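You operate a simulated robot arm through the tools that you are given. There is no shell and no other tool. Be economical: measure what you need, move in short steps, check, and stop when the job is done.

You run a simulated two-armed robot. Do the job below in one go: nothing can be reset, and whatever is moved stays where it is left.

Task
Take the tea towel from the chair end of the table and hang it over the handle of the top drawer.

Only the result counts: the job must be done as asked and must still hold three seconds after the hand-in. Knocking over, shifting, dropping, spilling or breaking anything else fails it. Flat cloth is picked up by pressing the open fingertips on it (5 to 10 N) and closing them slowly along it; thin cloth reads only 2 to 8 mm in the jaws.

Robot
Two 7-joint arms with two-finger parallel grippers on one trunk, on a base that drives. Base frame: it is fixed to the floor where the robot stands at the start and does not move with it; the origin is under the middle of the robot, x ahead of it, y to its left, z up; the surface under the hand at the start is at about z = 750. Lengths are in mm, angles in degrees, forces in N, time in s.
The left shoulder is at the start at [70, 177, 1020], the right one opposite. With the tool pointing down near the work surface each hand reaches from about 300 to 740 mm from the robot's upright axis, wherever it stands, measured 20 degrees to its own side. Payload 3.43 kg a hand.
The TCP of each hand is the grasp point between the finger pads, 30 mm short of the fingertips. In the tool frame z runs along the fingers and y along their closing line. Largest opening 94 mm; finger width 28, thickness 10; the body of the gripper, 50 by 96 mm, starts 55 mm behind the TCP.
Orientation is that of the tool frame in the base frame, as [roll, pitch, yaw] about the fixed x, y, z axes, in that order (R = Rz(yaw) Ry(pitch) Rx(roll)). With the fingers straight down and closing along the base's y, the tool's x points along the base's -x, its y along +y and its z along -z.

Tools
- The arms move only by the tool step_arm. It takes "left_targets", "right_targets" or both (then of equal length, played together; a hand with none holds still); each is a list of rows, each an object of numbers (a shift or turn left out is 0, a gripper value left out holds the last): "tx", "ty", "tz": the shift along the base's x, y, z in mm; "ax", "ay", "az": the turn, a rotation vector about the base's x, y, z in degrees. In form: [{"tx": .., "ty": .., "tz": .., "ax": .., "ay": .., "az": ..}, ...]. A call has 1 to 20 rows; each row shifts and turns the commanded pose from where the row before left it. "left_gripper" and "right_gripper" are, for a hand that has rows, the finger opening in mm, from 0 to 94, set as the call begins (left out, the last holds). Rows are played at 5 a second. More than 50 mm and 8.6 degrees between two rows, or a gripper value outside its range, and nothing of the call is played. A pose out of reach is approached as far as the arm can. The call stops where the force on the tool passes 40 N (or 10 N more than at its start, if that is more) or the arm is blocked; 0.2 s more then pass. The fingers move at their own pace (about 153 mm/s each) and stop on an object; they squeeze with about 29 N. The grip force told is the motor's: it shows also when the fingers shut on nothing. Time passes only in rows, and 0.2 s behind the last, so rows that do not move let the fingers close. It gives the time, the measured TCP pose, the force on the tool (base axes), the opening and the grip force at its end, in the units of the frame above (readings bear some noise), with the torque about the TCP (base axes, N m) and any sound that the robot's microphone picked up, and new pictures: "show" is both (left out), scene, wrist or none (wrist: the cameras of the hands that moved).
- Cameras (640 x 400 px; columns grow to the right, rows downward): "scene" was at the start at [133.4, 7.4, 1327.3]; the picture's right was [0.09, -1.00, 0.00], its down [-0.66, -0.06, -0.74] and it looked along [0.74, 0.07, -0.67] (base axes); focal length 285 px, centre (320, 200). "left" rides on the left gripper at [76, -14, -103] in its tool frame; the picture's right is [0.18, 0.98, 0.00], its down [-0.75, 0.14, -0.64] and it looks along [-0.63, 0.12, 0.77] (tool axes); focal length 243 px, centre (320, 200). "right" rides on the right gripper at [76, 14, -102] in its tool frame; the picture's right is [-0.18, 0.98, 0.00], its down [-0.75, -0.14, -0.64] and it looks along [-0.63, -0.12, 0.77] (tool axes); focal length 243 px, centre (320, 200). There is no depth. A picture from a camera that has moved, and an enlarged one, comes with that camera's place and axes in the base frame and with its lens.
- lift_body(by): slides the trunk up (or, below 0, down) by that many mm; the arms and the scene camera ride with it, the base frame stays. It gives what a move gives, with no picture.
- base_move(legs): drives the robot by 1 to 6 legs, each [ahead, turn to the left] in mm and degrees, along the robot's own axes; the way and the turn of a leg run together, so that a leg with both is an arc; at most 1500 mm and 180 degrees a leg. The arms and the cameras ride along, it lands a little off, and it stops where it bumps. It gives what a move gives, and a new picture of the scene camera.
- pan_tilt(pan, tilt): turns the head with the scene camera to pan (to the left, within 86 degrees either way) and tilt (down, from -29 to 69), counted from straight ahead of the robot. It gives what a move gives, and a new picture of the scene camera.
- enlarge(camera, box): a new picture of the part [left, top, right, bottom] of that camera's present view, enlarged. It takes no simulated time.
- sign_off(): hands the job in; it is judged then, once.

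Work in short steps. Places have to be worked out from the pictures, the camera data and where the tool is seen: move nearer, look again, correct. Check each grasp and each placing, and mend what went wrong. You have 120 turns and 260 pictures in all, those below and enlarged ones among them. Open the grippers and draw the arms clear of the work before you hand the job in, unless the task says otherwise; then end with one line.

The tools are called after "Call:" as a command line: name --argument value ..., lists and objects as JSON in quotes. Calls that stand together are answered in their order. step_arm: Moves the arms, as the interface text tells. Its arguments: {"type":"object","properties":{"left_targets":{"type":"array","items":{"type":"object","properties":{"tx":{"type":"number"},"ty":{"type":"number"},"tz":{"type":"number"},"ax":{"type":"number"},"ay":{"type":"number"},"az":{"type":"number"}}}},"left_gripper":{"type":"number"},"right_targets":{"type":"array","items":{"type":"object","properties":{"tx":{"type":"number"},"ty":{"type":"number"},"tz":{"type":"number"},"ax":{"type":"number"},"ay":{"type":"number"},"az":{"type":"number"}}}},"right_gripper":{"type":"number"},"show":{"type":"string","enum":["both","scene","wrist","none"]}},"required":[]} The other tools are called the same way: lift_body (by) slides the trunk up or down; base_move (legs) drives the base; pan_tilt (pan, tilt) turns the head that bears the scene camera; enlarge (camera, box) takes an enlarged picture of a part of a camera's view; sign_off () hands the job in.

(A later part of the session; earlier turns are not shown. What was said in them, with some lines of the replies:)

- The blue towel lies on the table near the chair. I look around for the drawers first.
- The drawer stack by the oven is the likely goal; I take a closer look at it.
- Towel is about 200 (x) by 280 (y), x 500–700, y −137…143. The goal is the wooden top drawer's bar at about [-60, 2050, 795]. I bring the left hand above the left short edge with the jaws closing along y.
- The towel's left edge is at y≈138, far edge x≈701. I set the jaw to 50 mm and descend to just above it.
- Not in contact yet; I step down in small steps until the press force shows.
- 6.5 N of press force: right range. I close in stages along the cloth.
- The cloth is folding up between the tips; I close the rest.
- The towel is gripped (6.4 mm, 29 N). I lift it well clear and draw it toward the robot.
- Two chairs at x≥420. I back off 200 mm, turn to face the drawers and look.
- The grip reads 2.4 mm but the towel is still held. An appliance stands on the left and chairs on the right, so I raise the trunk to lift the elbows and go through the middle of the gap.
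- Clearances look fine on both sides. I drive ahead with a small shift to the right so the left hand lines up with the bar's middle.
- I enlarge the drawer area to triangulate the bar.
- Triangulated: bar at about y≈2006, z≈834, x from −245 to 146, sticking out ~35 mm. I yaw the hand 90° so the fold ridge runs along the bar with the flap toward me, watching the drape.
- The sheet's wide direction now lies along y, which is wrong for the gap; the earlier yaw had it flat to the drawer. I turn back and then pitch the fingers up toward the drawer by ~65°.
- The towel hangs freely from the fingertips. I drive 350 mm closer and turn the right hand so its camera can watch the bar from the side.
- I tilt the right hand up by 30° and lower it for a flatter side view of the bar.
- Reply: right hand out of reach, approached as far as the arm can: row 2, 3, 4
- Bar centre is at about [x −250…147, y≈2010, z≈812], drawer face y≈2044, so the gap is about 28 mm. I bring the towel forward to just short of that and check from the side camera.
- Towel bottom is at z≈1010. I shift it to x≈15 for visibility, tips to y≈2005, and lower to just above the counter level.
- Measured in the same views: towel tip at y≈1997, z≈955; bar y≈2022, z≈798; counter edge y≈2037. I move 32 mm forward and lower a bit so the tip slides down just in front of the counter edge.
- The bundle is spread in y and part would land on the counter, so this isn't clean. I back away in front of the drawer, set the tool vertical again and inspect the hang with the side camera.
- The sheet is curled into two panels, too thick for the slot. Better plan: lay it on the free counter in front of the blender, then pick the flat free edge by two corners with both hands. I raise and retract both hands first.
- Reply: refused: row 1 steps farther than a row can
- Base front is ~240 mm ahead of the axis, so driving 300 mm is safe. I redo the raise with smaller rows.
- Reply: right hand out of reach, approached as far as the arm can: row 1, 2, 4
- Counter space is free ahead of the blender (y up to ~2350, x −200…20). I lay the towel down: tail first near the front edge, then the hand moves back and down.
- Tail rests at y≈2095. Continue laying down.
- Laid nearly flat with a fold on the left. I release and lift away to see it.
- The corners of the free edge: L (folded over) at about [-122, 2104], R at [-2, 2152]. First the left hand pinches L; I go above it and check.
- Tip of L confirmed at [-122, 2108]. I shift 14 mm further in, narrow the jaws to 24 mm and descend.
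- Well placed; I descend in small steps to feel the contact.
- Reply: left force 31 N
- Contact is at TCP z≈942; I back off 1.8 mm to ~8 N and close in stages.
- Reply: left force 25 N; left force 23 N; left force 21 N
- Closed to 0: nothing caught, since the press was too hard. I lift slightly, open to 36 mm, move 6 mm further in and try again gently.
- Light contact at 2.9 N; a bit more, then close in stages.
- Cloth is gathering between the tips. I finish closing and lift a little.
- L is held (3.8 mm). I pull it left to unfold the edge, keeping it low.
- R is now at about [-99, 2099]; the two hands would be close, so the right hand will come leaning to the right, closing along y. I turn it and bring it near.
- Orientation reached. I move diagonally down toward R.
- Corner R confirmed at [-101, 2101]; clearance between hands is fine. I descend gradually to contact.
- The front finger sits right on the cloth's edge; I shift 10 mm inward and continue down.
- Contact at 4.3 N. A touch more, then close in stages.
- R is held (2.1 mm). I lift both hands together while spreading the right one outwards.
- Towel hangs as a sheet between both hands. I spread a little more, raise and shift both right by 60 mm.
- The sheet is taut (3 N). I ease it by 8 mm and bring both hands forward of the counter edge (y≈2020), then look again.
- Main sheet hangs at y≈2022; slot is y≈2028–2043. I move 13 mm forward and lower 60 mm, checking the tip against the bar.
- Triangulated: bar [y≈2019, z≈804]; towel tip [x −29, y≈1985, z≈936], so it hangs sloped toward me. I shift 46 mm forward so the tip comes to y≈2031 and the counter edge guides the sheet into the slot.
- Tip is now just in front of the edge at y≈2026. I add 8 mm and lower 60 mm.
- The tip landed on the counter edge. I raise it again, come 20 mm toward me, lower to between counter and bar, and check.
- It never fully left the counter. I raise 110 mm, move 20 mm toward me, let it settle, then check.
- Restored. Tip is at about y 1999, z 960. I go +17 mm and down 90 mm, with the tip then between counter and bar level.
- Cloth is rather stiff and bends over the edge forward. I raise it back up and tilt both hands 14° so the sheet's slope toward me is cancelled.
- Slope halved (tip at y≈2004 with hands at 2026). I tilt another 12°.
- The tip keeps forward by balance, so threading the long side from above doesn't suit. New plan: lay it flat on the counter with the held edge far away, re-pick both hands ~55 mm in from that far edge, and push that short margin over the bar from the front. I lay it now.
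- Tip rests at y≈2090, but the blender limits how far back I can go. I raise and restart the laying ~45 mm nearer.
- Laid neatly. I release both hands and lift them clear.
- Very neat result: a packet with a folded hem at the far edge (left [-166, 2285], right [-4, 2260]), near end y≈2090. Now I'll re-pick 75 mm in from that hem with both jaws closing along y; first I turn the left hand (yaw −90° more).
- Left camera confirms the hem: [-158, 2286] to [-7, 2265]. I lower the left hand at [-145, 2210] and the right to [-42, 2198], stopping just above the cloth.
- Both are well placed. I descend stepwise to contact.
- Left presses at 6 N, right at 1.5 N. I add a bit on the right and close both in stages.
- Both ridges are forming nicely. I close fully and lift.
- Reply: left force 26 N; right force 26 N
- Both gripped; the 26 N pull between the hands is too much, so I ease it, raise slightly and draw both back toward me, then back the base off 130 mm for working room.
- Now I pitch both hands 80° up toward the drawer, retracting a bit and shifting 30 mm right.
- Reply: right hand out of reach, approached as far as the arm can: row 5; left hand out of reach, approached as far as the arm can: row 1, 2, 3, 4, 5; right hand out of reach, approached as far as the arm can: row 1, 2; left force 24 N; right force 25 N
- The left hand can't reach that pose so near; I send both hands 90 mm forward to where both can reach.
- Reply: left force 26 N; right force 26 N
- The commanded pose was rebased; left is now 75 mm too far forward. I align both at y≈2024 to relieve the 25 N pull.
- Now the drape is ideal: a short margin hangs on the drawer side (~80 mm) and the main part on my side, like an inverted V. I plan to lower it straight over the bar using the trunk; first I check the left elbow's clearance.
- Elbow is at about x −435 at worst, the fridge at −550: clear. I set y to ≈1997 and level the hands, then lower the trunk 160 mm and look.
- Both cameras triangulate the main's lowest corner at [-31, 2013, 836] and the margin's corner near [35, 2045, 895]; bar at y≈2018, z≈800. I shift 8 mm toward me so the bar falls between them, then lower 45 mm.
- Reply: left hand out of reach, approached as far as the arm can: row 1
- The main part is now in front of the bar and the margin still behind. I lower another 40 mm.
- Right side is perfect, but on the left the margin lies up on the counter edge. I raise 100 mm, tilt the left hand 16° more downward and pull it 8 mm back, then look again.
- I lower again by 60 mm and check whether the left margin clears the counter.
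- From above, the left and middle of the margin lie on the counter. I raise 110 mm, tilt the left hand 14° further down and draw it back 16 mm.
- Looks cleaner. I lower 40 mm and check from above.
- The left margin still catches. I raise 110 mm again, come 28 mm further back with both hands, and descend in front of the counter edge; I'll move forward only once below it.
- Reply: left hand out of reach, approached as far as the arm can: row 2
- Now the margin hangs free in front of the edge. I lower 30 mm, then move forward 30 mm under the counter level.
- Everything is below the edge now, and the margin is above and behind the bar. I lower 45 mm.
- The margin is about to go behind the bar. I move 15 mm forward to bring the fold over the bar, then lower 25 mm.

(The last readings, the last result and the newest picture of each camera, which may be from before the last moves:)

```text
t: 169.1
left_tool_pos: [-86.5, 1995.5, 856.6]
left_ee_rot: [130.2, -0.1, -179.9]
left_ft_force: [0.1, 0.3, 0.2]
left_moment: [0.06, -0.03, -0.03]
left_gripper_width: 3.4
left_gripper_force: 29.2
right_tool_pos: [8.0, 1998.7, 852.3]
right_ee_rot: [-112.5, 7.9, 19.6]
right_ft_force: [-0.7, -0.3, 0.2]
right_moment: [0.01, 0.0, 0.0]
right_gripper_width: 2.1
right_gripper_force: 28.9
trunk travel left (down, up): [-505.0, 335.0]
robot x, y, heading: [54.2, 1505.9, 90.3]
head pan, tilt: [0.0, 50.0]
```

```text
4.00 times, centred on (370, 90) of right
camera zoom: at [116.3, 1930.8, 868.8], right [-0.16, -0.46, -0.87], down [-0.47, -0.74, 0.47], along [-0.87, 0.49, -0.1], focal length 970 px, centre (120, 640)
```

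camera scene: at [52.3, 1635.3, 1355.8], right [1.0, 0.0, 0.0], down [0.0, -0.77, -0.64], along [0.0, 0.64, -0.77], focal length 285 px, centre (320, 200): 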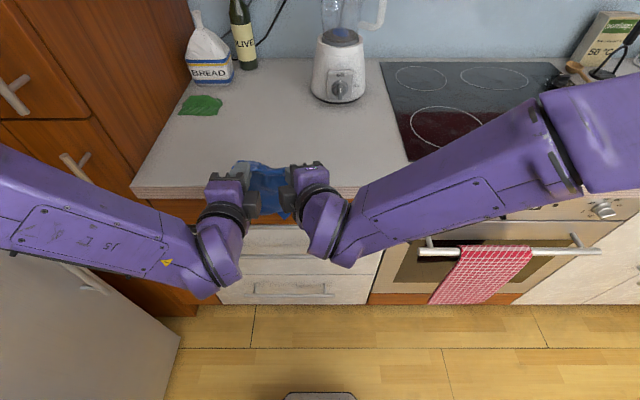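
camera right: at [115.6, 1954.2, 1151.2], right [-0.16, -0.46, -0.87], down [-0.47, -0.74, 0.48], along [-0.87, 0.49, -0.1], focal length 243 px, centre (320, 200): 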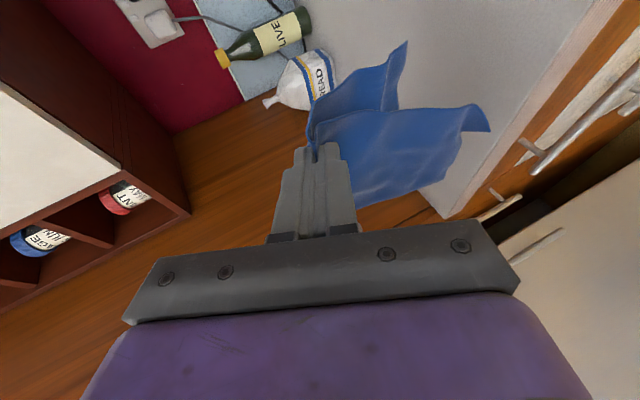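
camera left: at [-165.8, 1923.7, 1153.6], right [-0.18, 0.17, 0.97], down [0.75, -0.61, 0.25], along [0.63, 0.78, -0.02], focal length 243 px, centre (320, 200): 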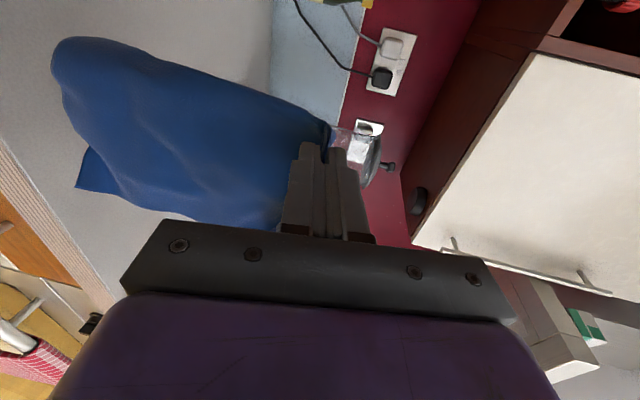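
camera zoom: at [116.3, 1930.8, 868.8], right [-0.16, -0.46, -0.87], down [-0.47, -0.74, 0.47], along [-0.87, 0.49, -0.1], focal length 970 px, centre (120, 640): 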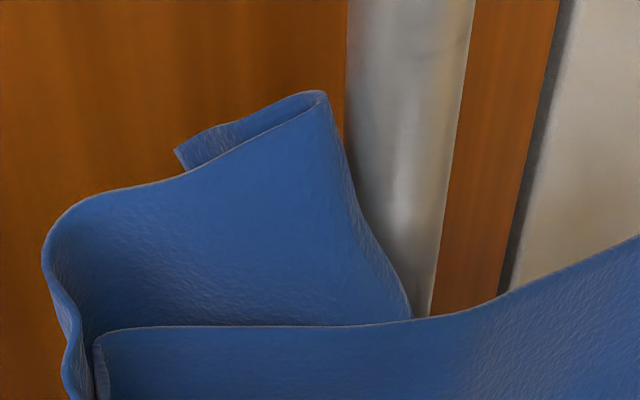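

The margin's end is resting on top of the bar and curling up. I raise 28 mm, go 18 mm further forward, and lower again.

Call:
lift_body --by 30

Call:
step_arm --left_targets '[{"ty": 9}, {"ty": 9}, {}, {}]' --right_targets '[{"ty": 9}, {"ty": 9}, {}, {}]' --show "none"

Call:
enlarge --camera "right" --box '[240, 0, 480, 150]'

Call:
lift_body --by -28

Call:
enlarge --camera "right" --box '[240, 0, 480, 150]'

```text
t: 169.9
left_tool_pos: [-87.5, 1995.9, 885.4]
left_ee_rot: [130.1, 0.0, -180.0]
left_ft_force: [0.2, 0.3, -0.6]
left_moment: [0.03, 0.0, 0.0]
left_gripper_width: 3.3
left_gripper_force: 28.6
right_tool_pos: [8.9, 1999.2, 882.3]
right_ee_rot: [-112.6, 7.9, 19.6]
right_ft_force: [0.2, 0.6, 0.1]
right_moment: [-0.04, 0.02, 0.02]
right_gripper_width: 2.1
right_gripper_force: 28.8
trunk travel left (down, up): [-535.0, 305.0]
robot x, y, heading: [53.9, 1511.2, 89.8]
head pan, tilt: [0.0, 50.0]
```

```text
t: 170.9
left_tool_pos: [-84.9, 2014.8, 887.5]
left_ee_rot: [130.1, -0.1, 180.0]
left_ft_force: [-0.2, -0.2, 0.0]
left_moment: [0.04, 0.01, -0.02]
left_gripper_width: 3.5
left_gripper_force: 28.8
right_tool_pos: [7.6, 2015.5, 882.5]
right_ee_rot: [-112.6, 7.7, 19.6]
right_ft_force: [1.3, -9.1, -3.0]
right_moment: [-0.14, -0.01, -0.03]
right_gripper_width: 2.1
right_gripper_force: 28.7
trunk travel left (down, up): [-535.0, 305.0]
robot x, y, heading: [57.3, 1507.7, 90.2]
head pan, tilt: [0.0, 50.0]
```

```text
2.67 times, centred on (360, 75) of right
camera zoom: at [116.3, 1947.8, 898.9], right [-0.16, -0.46, -0.87], down [-0.47, -0.74, 0.48], along [-0.87, 0.49, -0.1], focal length 647 px, centre (213, 533)
```

zoom: 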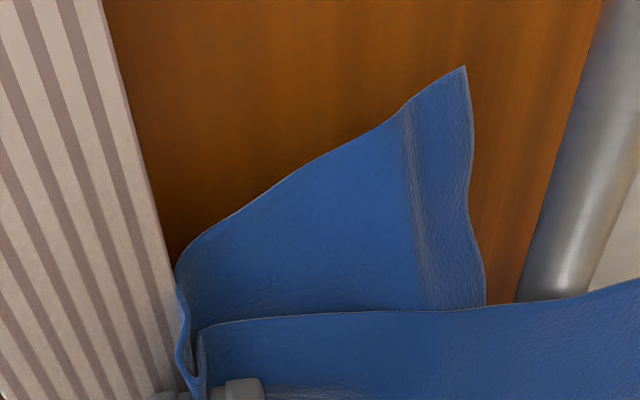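

```text
t: 171.6
left_tool_pos: [-87.4, 2013.5, 860.0]
left_ee_rot: [130.1, 0.0, 180.0]
left_ft_force: [-0.2, -0.7, -0.3]
left_moment: [0.04, -0.02, 0.03]
left_gripper_width: 3.1
left_gripper_force: 28.5
right_tool_pos: [7.4, 2016.7, 856.1]
right_ee_rot: [-112.5, 7.9, 19.6]
right_ft_force: [0.0, -0.2, -0.3]
right_moment: [-0.05, -0.01, 0.0]
right_gripper_width: 2.1
right_gripper_force: 28.6
trunk travel left (down, up): [-507.0, 333.0]
robot x, y, heading: [51.3, 1510.7, 90.2]
head pan, tilt: [0.0, 50.0]
```

```text
2.67 times, centred on (360, 75) of right
camera zoom: at [116.2, 1948.6, 871.4], right [-0.16, -0.46, -0.87], down [-0.47, -0.74, 0.47], along [-0.87, 0.49, -0.1], focal length 647 px, centre (213, 533)
```

zoom: 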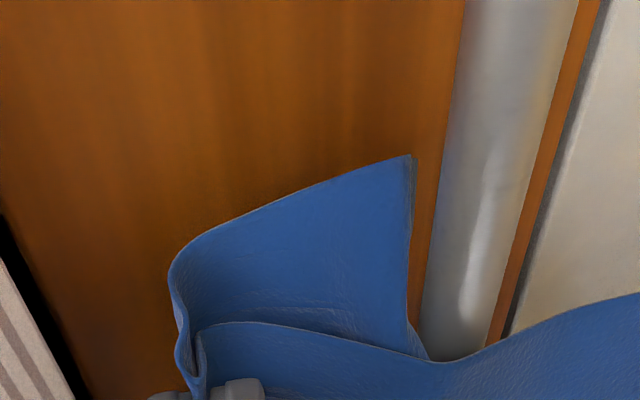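

The margin is now against the drawer face, behind the bar line. I pivot the right fingertips down by 20° (left 6°) and lower 15 mm to push the fold in over the bar.

Call:
step_arm --left_targets '[{"ax": -3}, {"ax": -3}, {}, {}]' --right_targets '[{"ax": -8}, {"ax": -8}, {"ax": -4}, {}]' --show "none"

Call:
lift_body --by -15

Call:
enlarge --camera "right" --box '[220, 0, 540, 200]'

Call:
enlarge --camera "left" --box '[80, 0, 400, 200]'

```text
t: 172.6
left_tool_pos: [-87.5, 2014.2, 858.8]
left_ee_rot: [136.3, 0.1, -180.0]
left_ft_force: [-0.2, 0.2, -0.2]
left_moment: [0.0, 0.02, 0.01]
left_gripper_width: 3.4
left_gripper_force: 29.5
right_tool_pos: [8.2, 2017.9, 855.6]
right_ee_rot: [-131.8, 14.0, 15.8]
right_ft_force: [0.4, 0.6, -0.5]
right_moment: [0.04, 0.01, 0.0]
right_gripper_width: 2.2
right_gripper_force: 28.8
trunk travel left (down, up): [-507.0, 333.0]
robot x, y, heading: [52.6, 1506.5, 90.0]
head pan, tilt: [0.0, 50.0]
```

```text
t: 173.2
left_tool_pos: [-86.1, 2013.9, 843.7]
left_ee_rot: [136.1, 0.0, 180.0]
left_ft_force: [0.4, -0.4, 0.4]
left_moment: [0.03, -0.01, 0.0]
left_gripper_width: 3.3
left_gripper_force: 29.5
right_tool_pos: [7.8, 2016.1, 841.1]
right_ee_rot: [-131.9, 14.0, 15.9]
right_ft_force: [-0.7, -0.8, -0.5]
right_moment: [0.02, 0.0, 0.02]
right_gripper_width: 2.0
right_gripper_force: 28.9
trunk travel left (down, up): [-492.0, 348.0]
robot x, y, heading: [54.5, 1510.0, 90.1]
head pan, tilt: [0.0, 50.0]
```

```text
2.00 times, centred on (380, 100) of right
camera zoom: at [116.1, 1958.3, 878.5], right [-0.16, -0.73, -0.67], down [-0.47, -0.53, 0.7], along [-0.87, 0.43, -0.26], focal length 485 px, centre (200, 400)
```

zoom: 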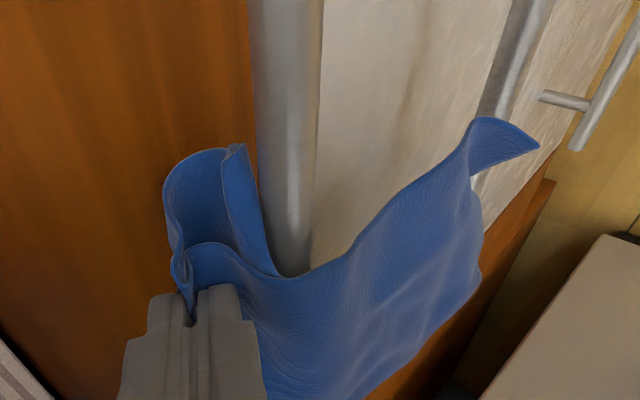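

```text
2.00 times, centred on (240, 100) of left
camera zoom: at [-162.0, 1933.1, 907.2], right [-0.18, 0.71, 0.68], down [0.75, -0.34, 0.56], along [0.63, 0.62, -0.47], focal length 485 px, centre (480, 400)
```

zoom: 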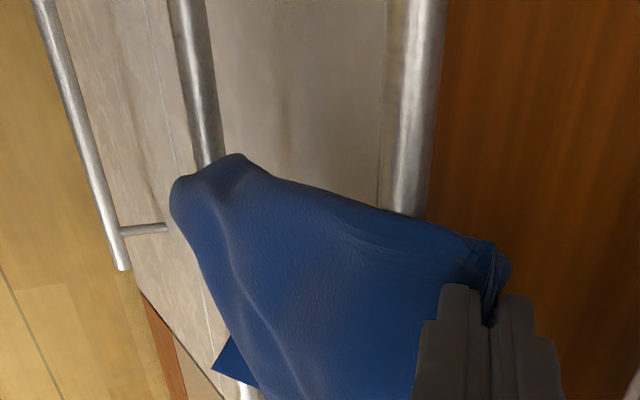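

The margin is going into the gap behind the bar, the main part lies over it in front. I push further: 5 mm forward and 14 mm down, watching force.

Call:
step_arm --left_targets '[{"ty": 4, "tz": -4}, {"tz": -5}, {"tz": -5}, {}]' --right_targets '[{"ty": 4, "tz": -4}, {"tz": -5}, {"tz": -5}, {}]' --show "none"

Call:
enlarge --camera "right" --box '[220, 0, 540, 200]'

```text
t: 174.2
left_tool_pos: [-87.0, 2018.8, 830.1]
left_ee_rot: [136.2, 0.0, -180.0]
left_ft_force: [0.7, 0.3, 1.6]
left_moment: [0.09, 0.04, 0.01]
left_gripper_width: 3.3
left_gripper_force: 28.8
right_tool_pos: [6.8, 2020.1, 826.8]
right_ee_rot: [-131.8, 14.1, 15.9]
right_ft_force: [-0.4, 2.5, 5.9]
right_moment: [0.11, -0.01, 0.03]
right_gripper_width: 2.2
right_gripper_force: 28.9
trunk travel left (down, up): [-492.0, 348.0]
robot x, y, heading: [53.1, 1509.8, 89.9]
head pan, tilt: [0.0, 50.0]
```

```text
2.00 times, centred on (380, 100) of right
camera zoom: at [116.2, 1962.7, 864.7], right [-0.16, -0.73, -0.67], down [-0.47, -0.54, 0.7], along [-0.87, 0.43, -0.26], focal length 485 px, centre (200, 400)
```

zoom: 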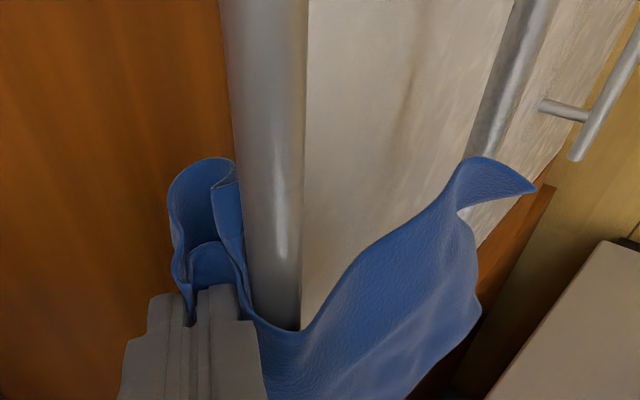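

The fold sits over the bar with the margin tucked between bar and drawer. I raise 2 mm, open the jaws a little and check.

Call:
step_arm --left_targets '[{"tz": 3}, {}, {}]' --right_targets '[{"tz": 4}, {}, {}]' --left_gripper 12 --right_gripper 12 --show "none"

Call:
step_arm --left_targets '[{"ty": -6, "tz": 6}, {"ty": -8, "tz": 8}, {"ty": -10, "tz": 10}, {}]' --right_targets '[{"ty": -6, "tz": 6, "tx": 2}, {"ty": -8, "tz": 8, "tx": 2}, {"ty": -10, "tz": 10, "tx": 3}, {}]' --show "none"

Call:
enlarge --camera "right" --box '[180, 0, 580, 250]'

Call:
enlarge --camera "left" --box '[80, 0, 480, 250]'

```text
t: 175.0
left_tool_pos: [-86.5, 2018.3, 831.9]
left_ee_rot: [136.3, 0.0, -180.0]
left_ft_force: [-0.6, 0.2, 0.0]
left_moment: [-0.01, 0.03, -0.02]
left_gripper_width: 11.8
left_gripper_force: 0.0
right_tool_pos: [7.8, 2021.1, 829.2]
right_ee_rot: [-132.0, 14.0, 16.0]
right_ft_force: [-0.3, 0.1, 1.0]
right_moment: [0.01, -0.03, 0.03]
right_gripper_width: 11.9
right_gripper_force: 0.1
trunk travel left (down, up): [-492.0, 348.0]
robot x, y, heading: [53.6, 1507.3, 90.2]
head pan, tilt: [0.0, 50.0]
```

```text
t: 176.0
left_tool_pos: [-87.8, 1995.1, 856.0]
left_ee_rot: [136.2, -0.1, 180.0]
left_ft_force: [0.1, -0.1, 0.2]
left_moment: [-0.01, 0.0, -0.02]
left_gripper_width: 12.3
left_gripper_force: 0.1
right_tool_pos: [15.4, 1997.1, 854.2]
right_ee_rot: [-131.9, 14.0, 15.9]
right_ft_force: [0.0, 0.3, 0.1]
right_moment: [0.01, 0.0, -0.01]
right_gripper_width: 12.0
right_gripper_force: 0.0
trunk travel left (down, up): [-492.0, 348.0]
robot x, y, heading: [55.1, 1506.6, 90.1]
head pan, tilt: [0.0, 50.0]
```

```text
1.60 times, centred on (380, 125) of right
camera zoom: at [123.5, 1938.9, 892.2], right [-0.16, -0.73, -0.67], down [-0.47, -0.53, 0.7], along [-0.87, 0.43, -0.26], focal length 388 px, centre (224, 320)
```

zoom: 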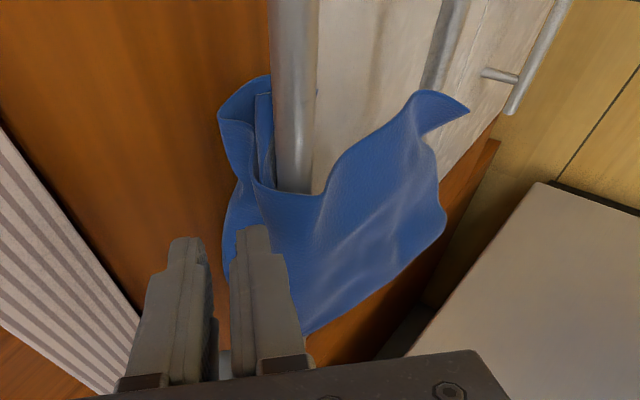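

```text
1.60 times, centred on (280, 125) of left
camera zoom: at [-161.8, 1914.1, 920.2], right [-0.18, 0.71, 0.68], down [0.75, -0.34, 0.56], along [0.63, 0.62, -0.47], focal length 388 px, centre (384, 320)
```

zoom: 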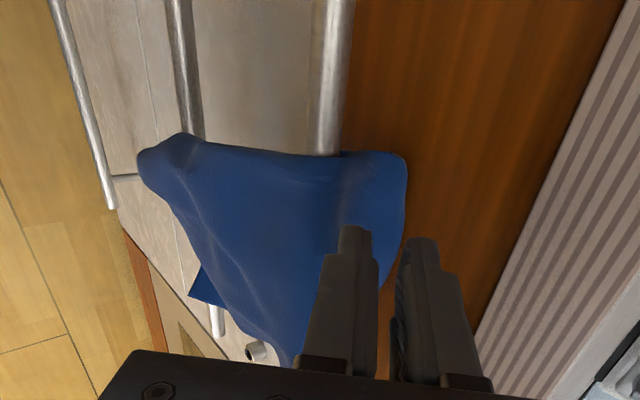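

The towel stays over the bar by itself. I draw both hands back clear and inspect.

Call:
step_arm --left_targets '[{"ty": -12, "tz": 12}, {"ty": -15, "tz": 15, "tx": -5}, {"tz": 25, "tx": -15}, {"tz": 30, "tx": -20}, {"tz": 30, "tx": -25}, {}]' --right_targets '[{"ty": -12, "tz": 12, "tx": 4}, {"ty": -15, "tz": 15, "tx": 6}, {"ty": -20, "tz": 10, "tx": 20}, {"tx": 30, "tz": 15}, {"tx": 30}, {}]' --show "both"

Call:
enlarge --camera "right" --box '[200, 0, 440, 150]'

Call:
enlarge --camera "scene" --box '[160, 100, 400, 250]'

```text
t: 177.4
left_tool_pos: [-153.2, 1967.0, 968.7]
left_ee_rot: [136.2, 0.0, -180.0]
left_ft_force: [0.2, -0.6, 0.2]
left_moment: [0.02, -0.02, 0.01]
left_gripper_width: 12.1
left_gripper_force: 0.1
right_tool_pos: [104.6, 1950.8, 905.7]
right_ee_rot: [-131.9, 14.0, 15.9]
right_ft_force: [-0.3, -0.4, -0.5]
right_moment: [0.0, 0.01, 0.0]
right_gripper_width: 11.9
right_gripper_force: 0.0
trunk travel left (down, up): [-492.0, 348.0]
robot x, y, heading: [52.1, 1510.4, 90.2]
head pan, tilt: [0.0, 50.0]
camera scene: at [52.2, 1635.4, 1207.8], right [1.0, 0.0, 0.0], down [0.0, -0.77, -0.64], along [0.0, 0.64, -0.77], focal length 285 px, centre (320, 200)
camera right: at [214.0, 1891.9, 944.5], right [-0.16, -0.73, -0.67], down [-0.47, -0.53, 0.7], along [-0.87, 0.43, -0.26], focal length 243 px, centre (320, 200)
camera left: at [-227.1, 1886.1, 1031.8], right [-0.18, 0.71, 0.68], down [0.75, -0.34, 0.56], along [0.63, 0.62, -0.47], focal length 243 px, centre (320, 200)
```

scene: 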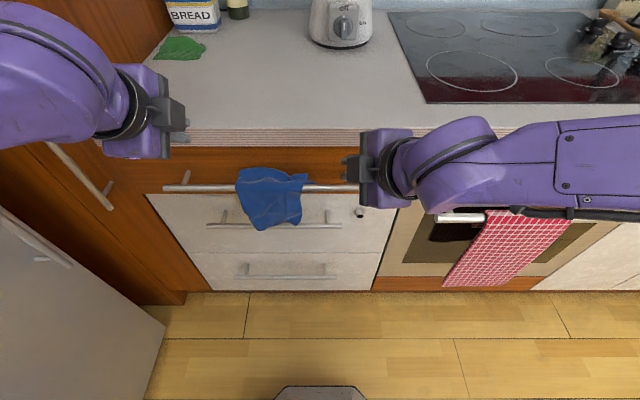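
right: 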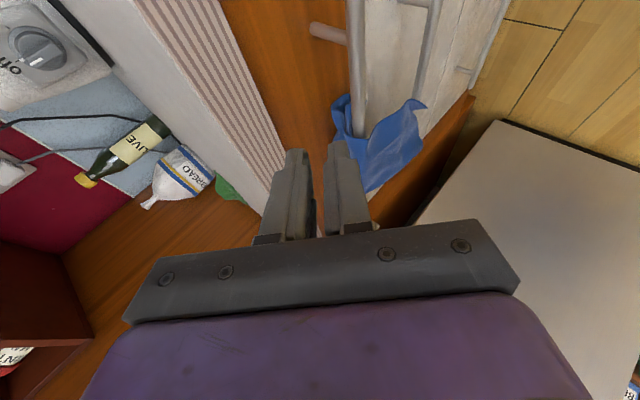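
left: 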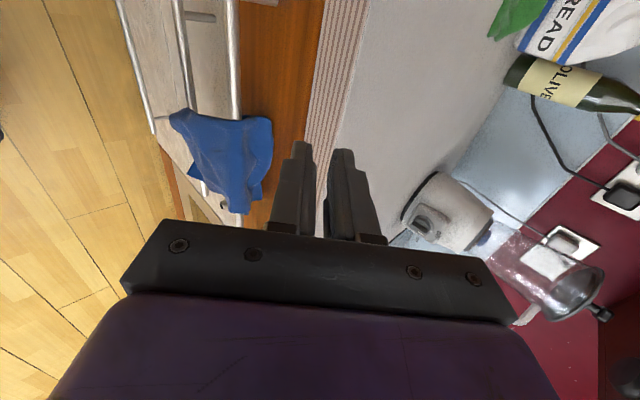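

```text
2.67 times, centred on (320, 75) of right
camera zoom: at [214.0, 1891.9, 944.5], right [-0.16, -0.73, -0.67], down [-0.47, -0.53, 0.7], along [-0.87, 0.43, -0.26], focal length 647 px, centre (320, 533)
```

zoom: 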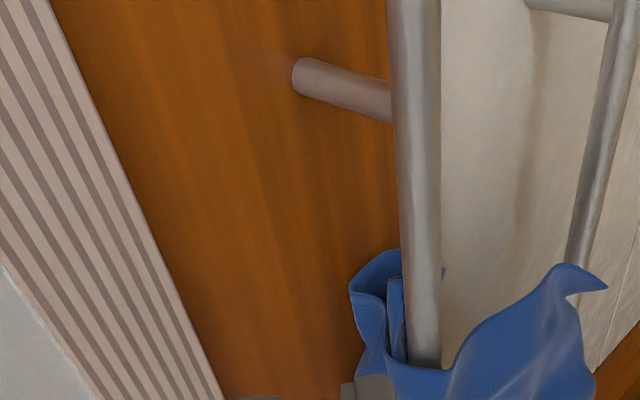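

```text
2.67 times, centred on (280, 175) of scene
camera zoom: at [52.2, 1635.4, 1207.8], right [1.0, 0.0, 0.0], down [0.0, -0.77, -0.64], along [0.0, 0.64, -0.77], focal length 761 px, centre (427, 267)
```

zoom: 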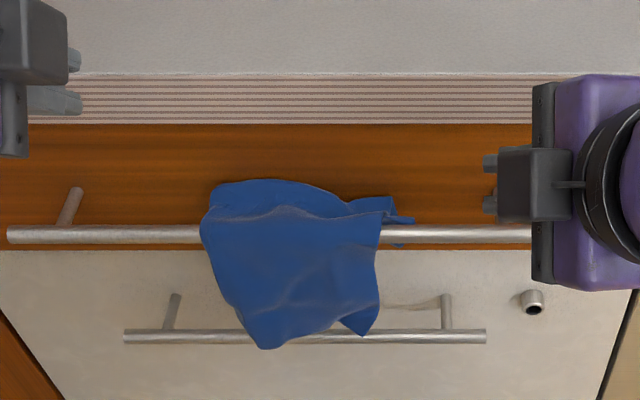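

The towel hangs over the top drawer's bar. I move the hands well clear, let a few seconds pass, and compare for creeping.

Call:
step_arm --left_targets '[{"tz": 20, "ty": -20}, {"tz": 20, "ty": -20}, {}, {}, {}, {}, {}, {}, {}, {}, {}, {}, {}, {}]' --right_targets '[{"tx": 40}, {"tx": 40}, {"ty": -20}, {}, {}, {}, {}, {}, {}, {}, {}, {}, {}, {}]' --show "none"

Call:
enlarge --camera "scene" --box '[160, 100, 400, 250]'

```text
t: 180.4
left_tool_pos: [-151.7, 1927.2, 1007.8]
left_ee_rot: [136.2, 0.0, 180.0]
left_ft_force: [0.0, 0.0, -0.1]
left_moment: [0.02, 0.02, -0.02]
left_gripper_width: 12.0
left_gripper_force: 0.1
right_tool_pos: [186.4, 1930.1, 907.2]
right_ee_rot: [-131.9, 14.0, 15.9]
right_ft_force: [-1.0, -0.3, -0.5]
right_moment: [0.01, -0.02, 0.0]
right_gripper_width: 12.1
right_gripper_force: 0.0
trunk travel left (down, up): [-492.0, 348.0]
robot x, y, heading: [51.2, 1511.5, 90.1]
head pan, tilt: [0.0, 50.0]
```

```text
2.67 times, centred on (280, 175) of scene
camera zoom: at [52.5, 1635.2, 1207.8], right [1.0, 0.0, 0.0], down [0.0, -0.77, -0.64], along [0.0, 0.64, -0.77], focal length 761 px, centre (427, 267)
```

zoom: 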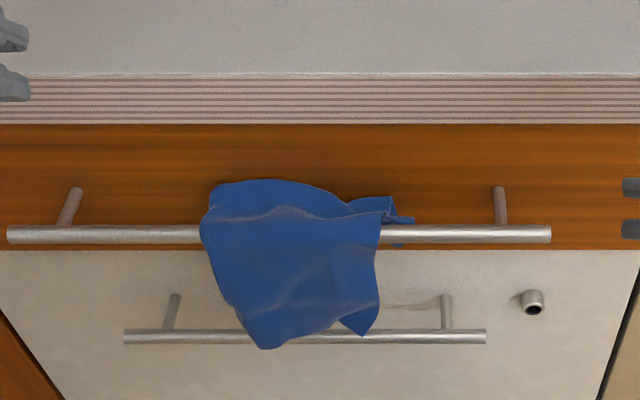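

No creep at all. To judge how far the rear part hangs below the bar, I bring the left hand's camera low beside the towel for a look from below.

Call:
step_arm --left_targets '[{"tz": -40, "tx": -15}, {"tz": -40, "tx": -15}, {"tz": -40}, {"tz": -40, "ax": 8}, {"tz": -40, "ax": 8}, {"tz": -40, "ax": 8}, {"tz": -30, "ax": 8}, {"ty": 15}, {}]' --show "wrist"

```text
t: 181.7
left_tool_pos: [-180.1, 1992.6, 818.4]
left_ee_rot: [116.9, 0.0, -179.8]
left_ft_force: [-6.5, -37.4, 19.0]
left_moment: [-0.33, 0.09, 0.14]
left_gripper_width: 11.5
left_gripper_force: 0.1
left hand out of reach, approached as far as the arm can: row 3, 4, 5, 6
right_tool_pos: [183.0, 1928.9, 907.9]
right_ee_rot: [-131.8, 13.9, 16.2]
right_ft_force: [0.2, 1.1, 0.4]
right_moment: [-0.02, 0.01, 0.03]
right_gripper_width: 12.0
right_gripper_force: 0.0
trunk travel left (down, up): [-492.0, 348.0]
robot x, y, heading: [54.0, 1506.1, 90.2]
head pan, tilt: [0.0, 50.0]
stopped in row 6 (left hand): the force on the tool passed its limit at 86 N (the readings are from after the stop); the commanded pose is now the measured one
camera left: at [-254.5, 1895.3, 852.1], right [-0.19, 0.44, 0.88], down [0.76, -0.51, 0.42], along [0.63, 0.74, -0.24], focal length 243 px, centre (320, 200)
```

left: 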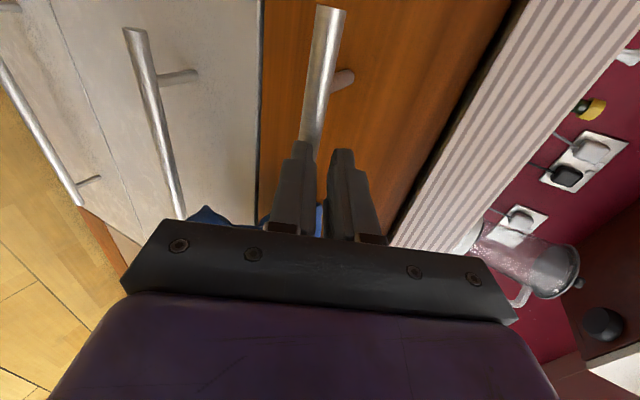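

The arm ran out of reach and bumped the bar with a finger. I back straight off and check that nothing moved.

Call:
step_arm --left_targets '[{"ty": -10, "tz": 8}, {"ty": -10, "tz": 15}, {"tz": 40}, {"tz": 40}, {"tz": 40}, {"tz": 40}, {}]' --show "scene"

Call:
enlarge --camera "scene" --box '[160, 100, 400, 250]'

```text
t: 183.3
left_tool_pos: [-177.5, 1999.8, 999.6]
left_ee_rot: [117.2, -0.1, -179.9]
left_ft_force: [0.3, 0.5, -0.2]
left_moment: [-0.01, 0.01, 0.0]
left_gripper_width: 12.0
left_gripper_force: 0.2
left hand out of reach, approached as far as the arm can: row 1, 2
right_tool_pos: [183.4, 1931.2, 906.5]
right_ee_rot: [-132.0, 14.1, 16.0]
right_ft_force: [-0.2, 0.5, 0.4]
right_moment: [0.01, -0.04, 0.02]
right_gripper_width: 11.9
right_gripper_force: 0.1
trunk travel left (down, up): [-492.0, 348.0]
robot x, y, heading: [51.5, 1508.5, 90.2]
head pan, tilt: [0.0, 50.0]
camera scene: at [51.8, 1635.3, 1207.8], right [1.0, 0.01, 0.0], down [0.0, -0.77, -0.64], along [0.0, 0.64, -0.77], focal length 285 px, centre (320, 200)
```

scene: 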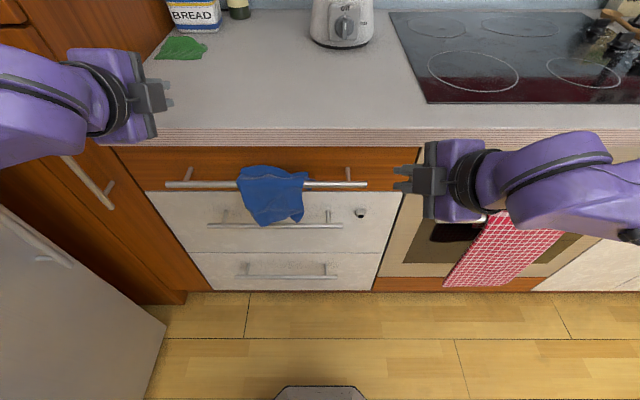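

```text
2.67 times, centred on (280, 175) of scene
camera zoom: at [51.8, 1635.3, 1207.8], right [1.0, 0.01, 0.0], down [0.0, -0.77, -0.64], along [0.0, 0.64, -0.77], focal length 761 px, centre (427, 267)
```

zoom: 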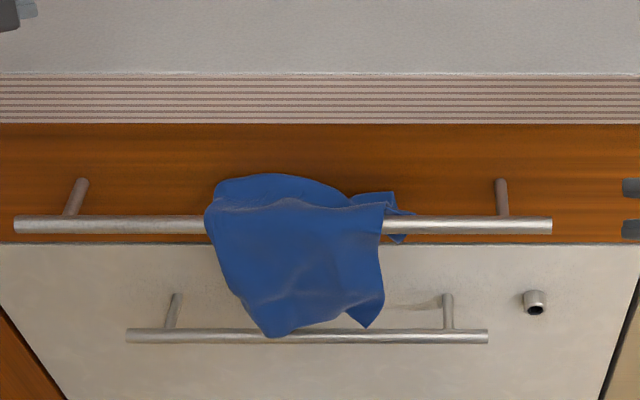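

The towel still hangs firmly, and the bar's measured position (y≈2015, z≈798) matches its original spot, so the drawer is closed as at the start. I back the whole robot away to draw the arms clear and check again.

Call:
base_move --legs '[[-250, 0]]'

Call:
enlarge --camera "scene" --box '[180, 40, 420, 190]'

```text
t: 185.2
left_tool_pos: [-177.5, 1747.6, 1000.7]
left_ee_rot: [117.2, -0.2, -179.8]
left_ft_force: [-0.1, -0.5, 0.3]
left_moment: [0.02, -0.01, 0.01]
left_gripper_width: 12.0
left_gripper_force: 0.0
right_tool_pos: [185.0, 1679.7, 906.4]
right_ee_rot: [-132.0, 14.0, 16.0]
right_ft_force: [0.6, -0.4, -0.1]
right_moment: [0.02, 0.01, 0.01]
right_gripper_width: 12.1
right_gripper_force: 0.2
trunk travel left (down, up): [-492.0, 348.0]
robot x, y, heading: [50.3, 1260.0, 90.4]
head pan, tilt: [0.0, 50.0]
camera scene: at [53.4, 1383.6, 1208.0], right [1.0, 0.0, 0.0], down [0.0, -0.77, -0.64], along [0.0, 0.64, -0.77], focal length 285 px, centre (320, 200)
```

scene: 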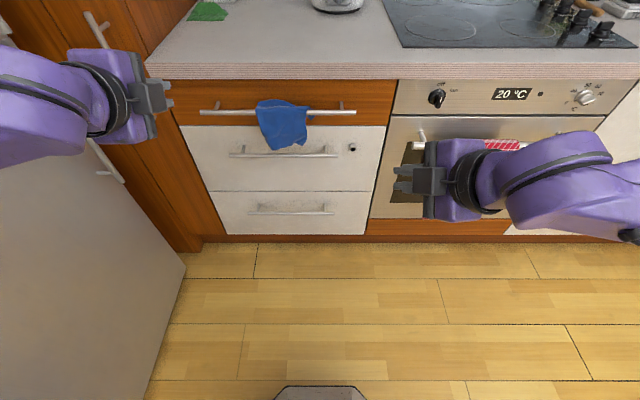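

```text
2.67 times, centred on (300, 115) of scene
camera zoom: at [53.4, 1383.6, 1208.0], right [1.0, 0.0, 0.0], down [0.0, -0.77, -0.64], along [0.0, 0.64, -0.77], focal length 761 px, centre (373, 427)
```

zoom: 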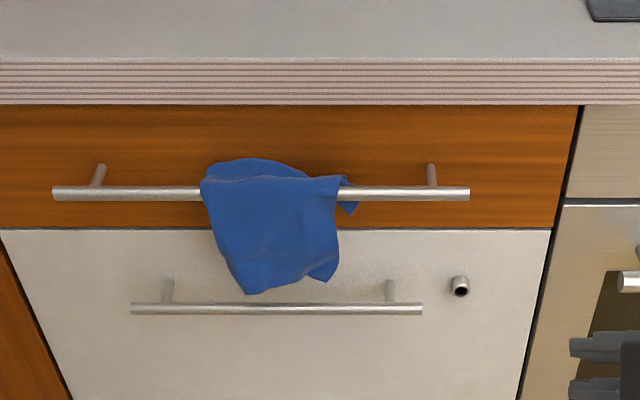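

Towel hangs over the bar, with the rear part visible behind and below it, and nothing creeping. I open the grippers fully, wait a moment, and hand in.

Call:
step_arm --left_targets '[{}, {}, {}, {}, {}, {}, {}, {}, {}, {}]' --right_targets '[{}, {}, {}, {}, {}, {}, {}, {}, {}, {}]' --left_gripper 90 --right_gripper 90 --show "none"

Call:
enlarge --camera "scene" --box '[180, 40, 420, 190]'

```text
t: 187.3
left_tool_pos: [-177.2, 1748.8, 999.0]
left_ee_rot: [117.2, -0.1, -179.8]
left_ft_force: [-0.7, -0.7, -0.1]
left_moment: [-0.02, 0.0, -0.02]
left_gripper_width: 90.3
left_gripper_force: 0.1
right_tool_pos: [186.1, 1680.9, 906.0]
right_ee_rot: [-131.9, 14.0, 16.0]
right_ft_force: [0.1, 0.2, 0.1]
right_moment: [-0.01, 0.02, 0.01]
right_gripper_width: 90.2
right_gripper_force: 0.1
trunk travel left (down, up): [-492.0, 348.0]
robot x, y, heading: [53.4, 1260.0, 90.0]
head pan, tilt: [0.0, 50.0]
```

```text
2.67 times, centred on (300, 115) of scene
camera zoom: at [53.4, 1384.6, 1207.8], right [1.0, 0.0, 0.0], down [0.0, -0.77, -0.64], along [0.0, 0.64, -0.77], focal length 761 px, centre (373, 427)
```

zoom: 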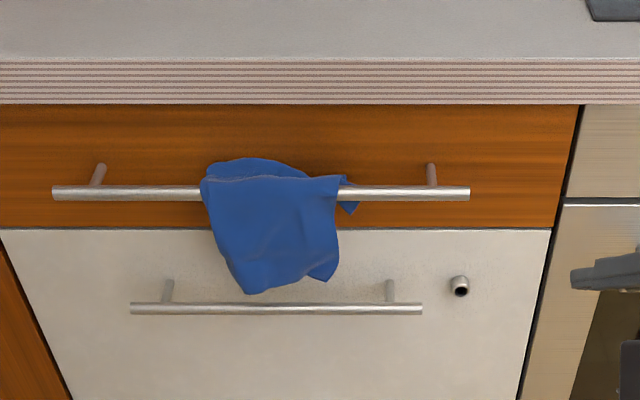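

The towel has not moved, so I hand the job in.

Call:
sign_off

```text
The job is handed in.
```

The tea towel now hangs over the handle of the top drawer and had not moved when I handed in; along the way a finger bumped the handle at 86 N, and by my measurements the drawer is back where it started after shifting about 10 mm.
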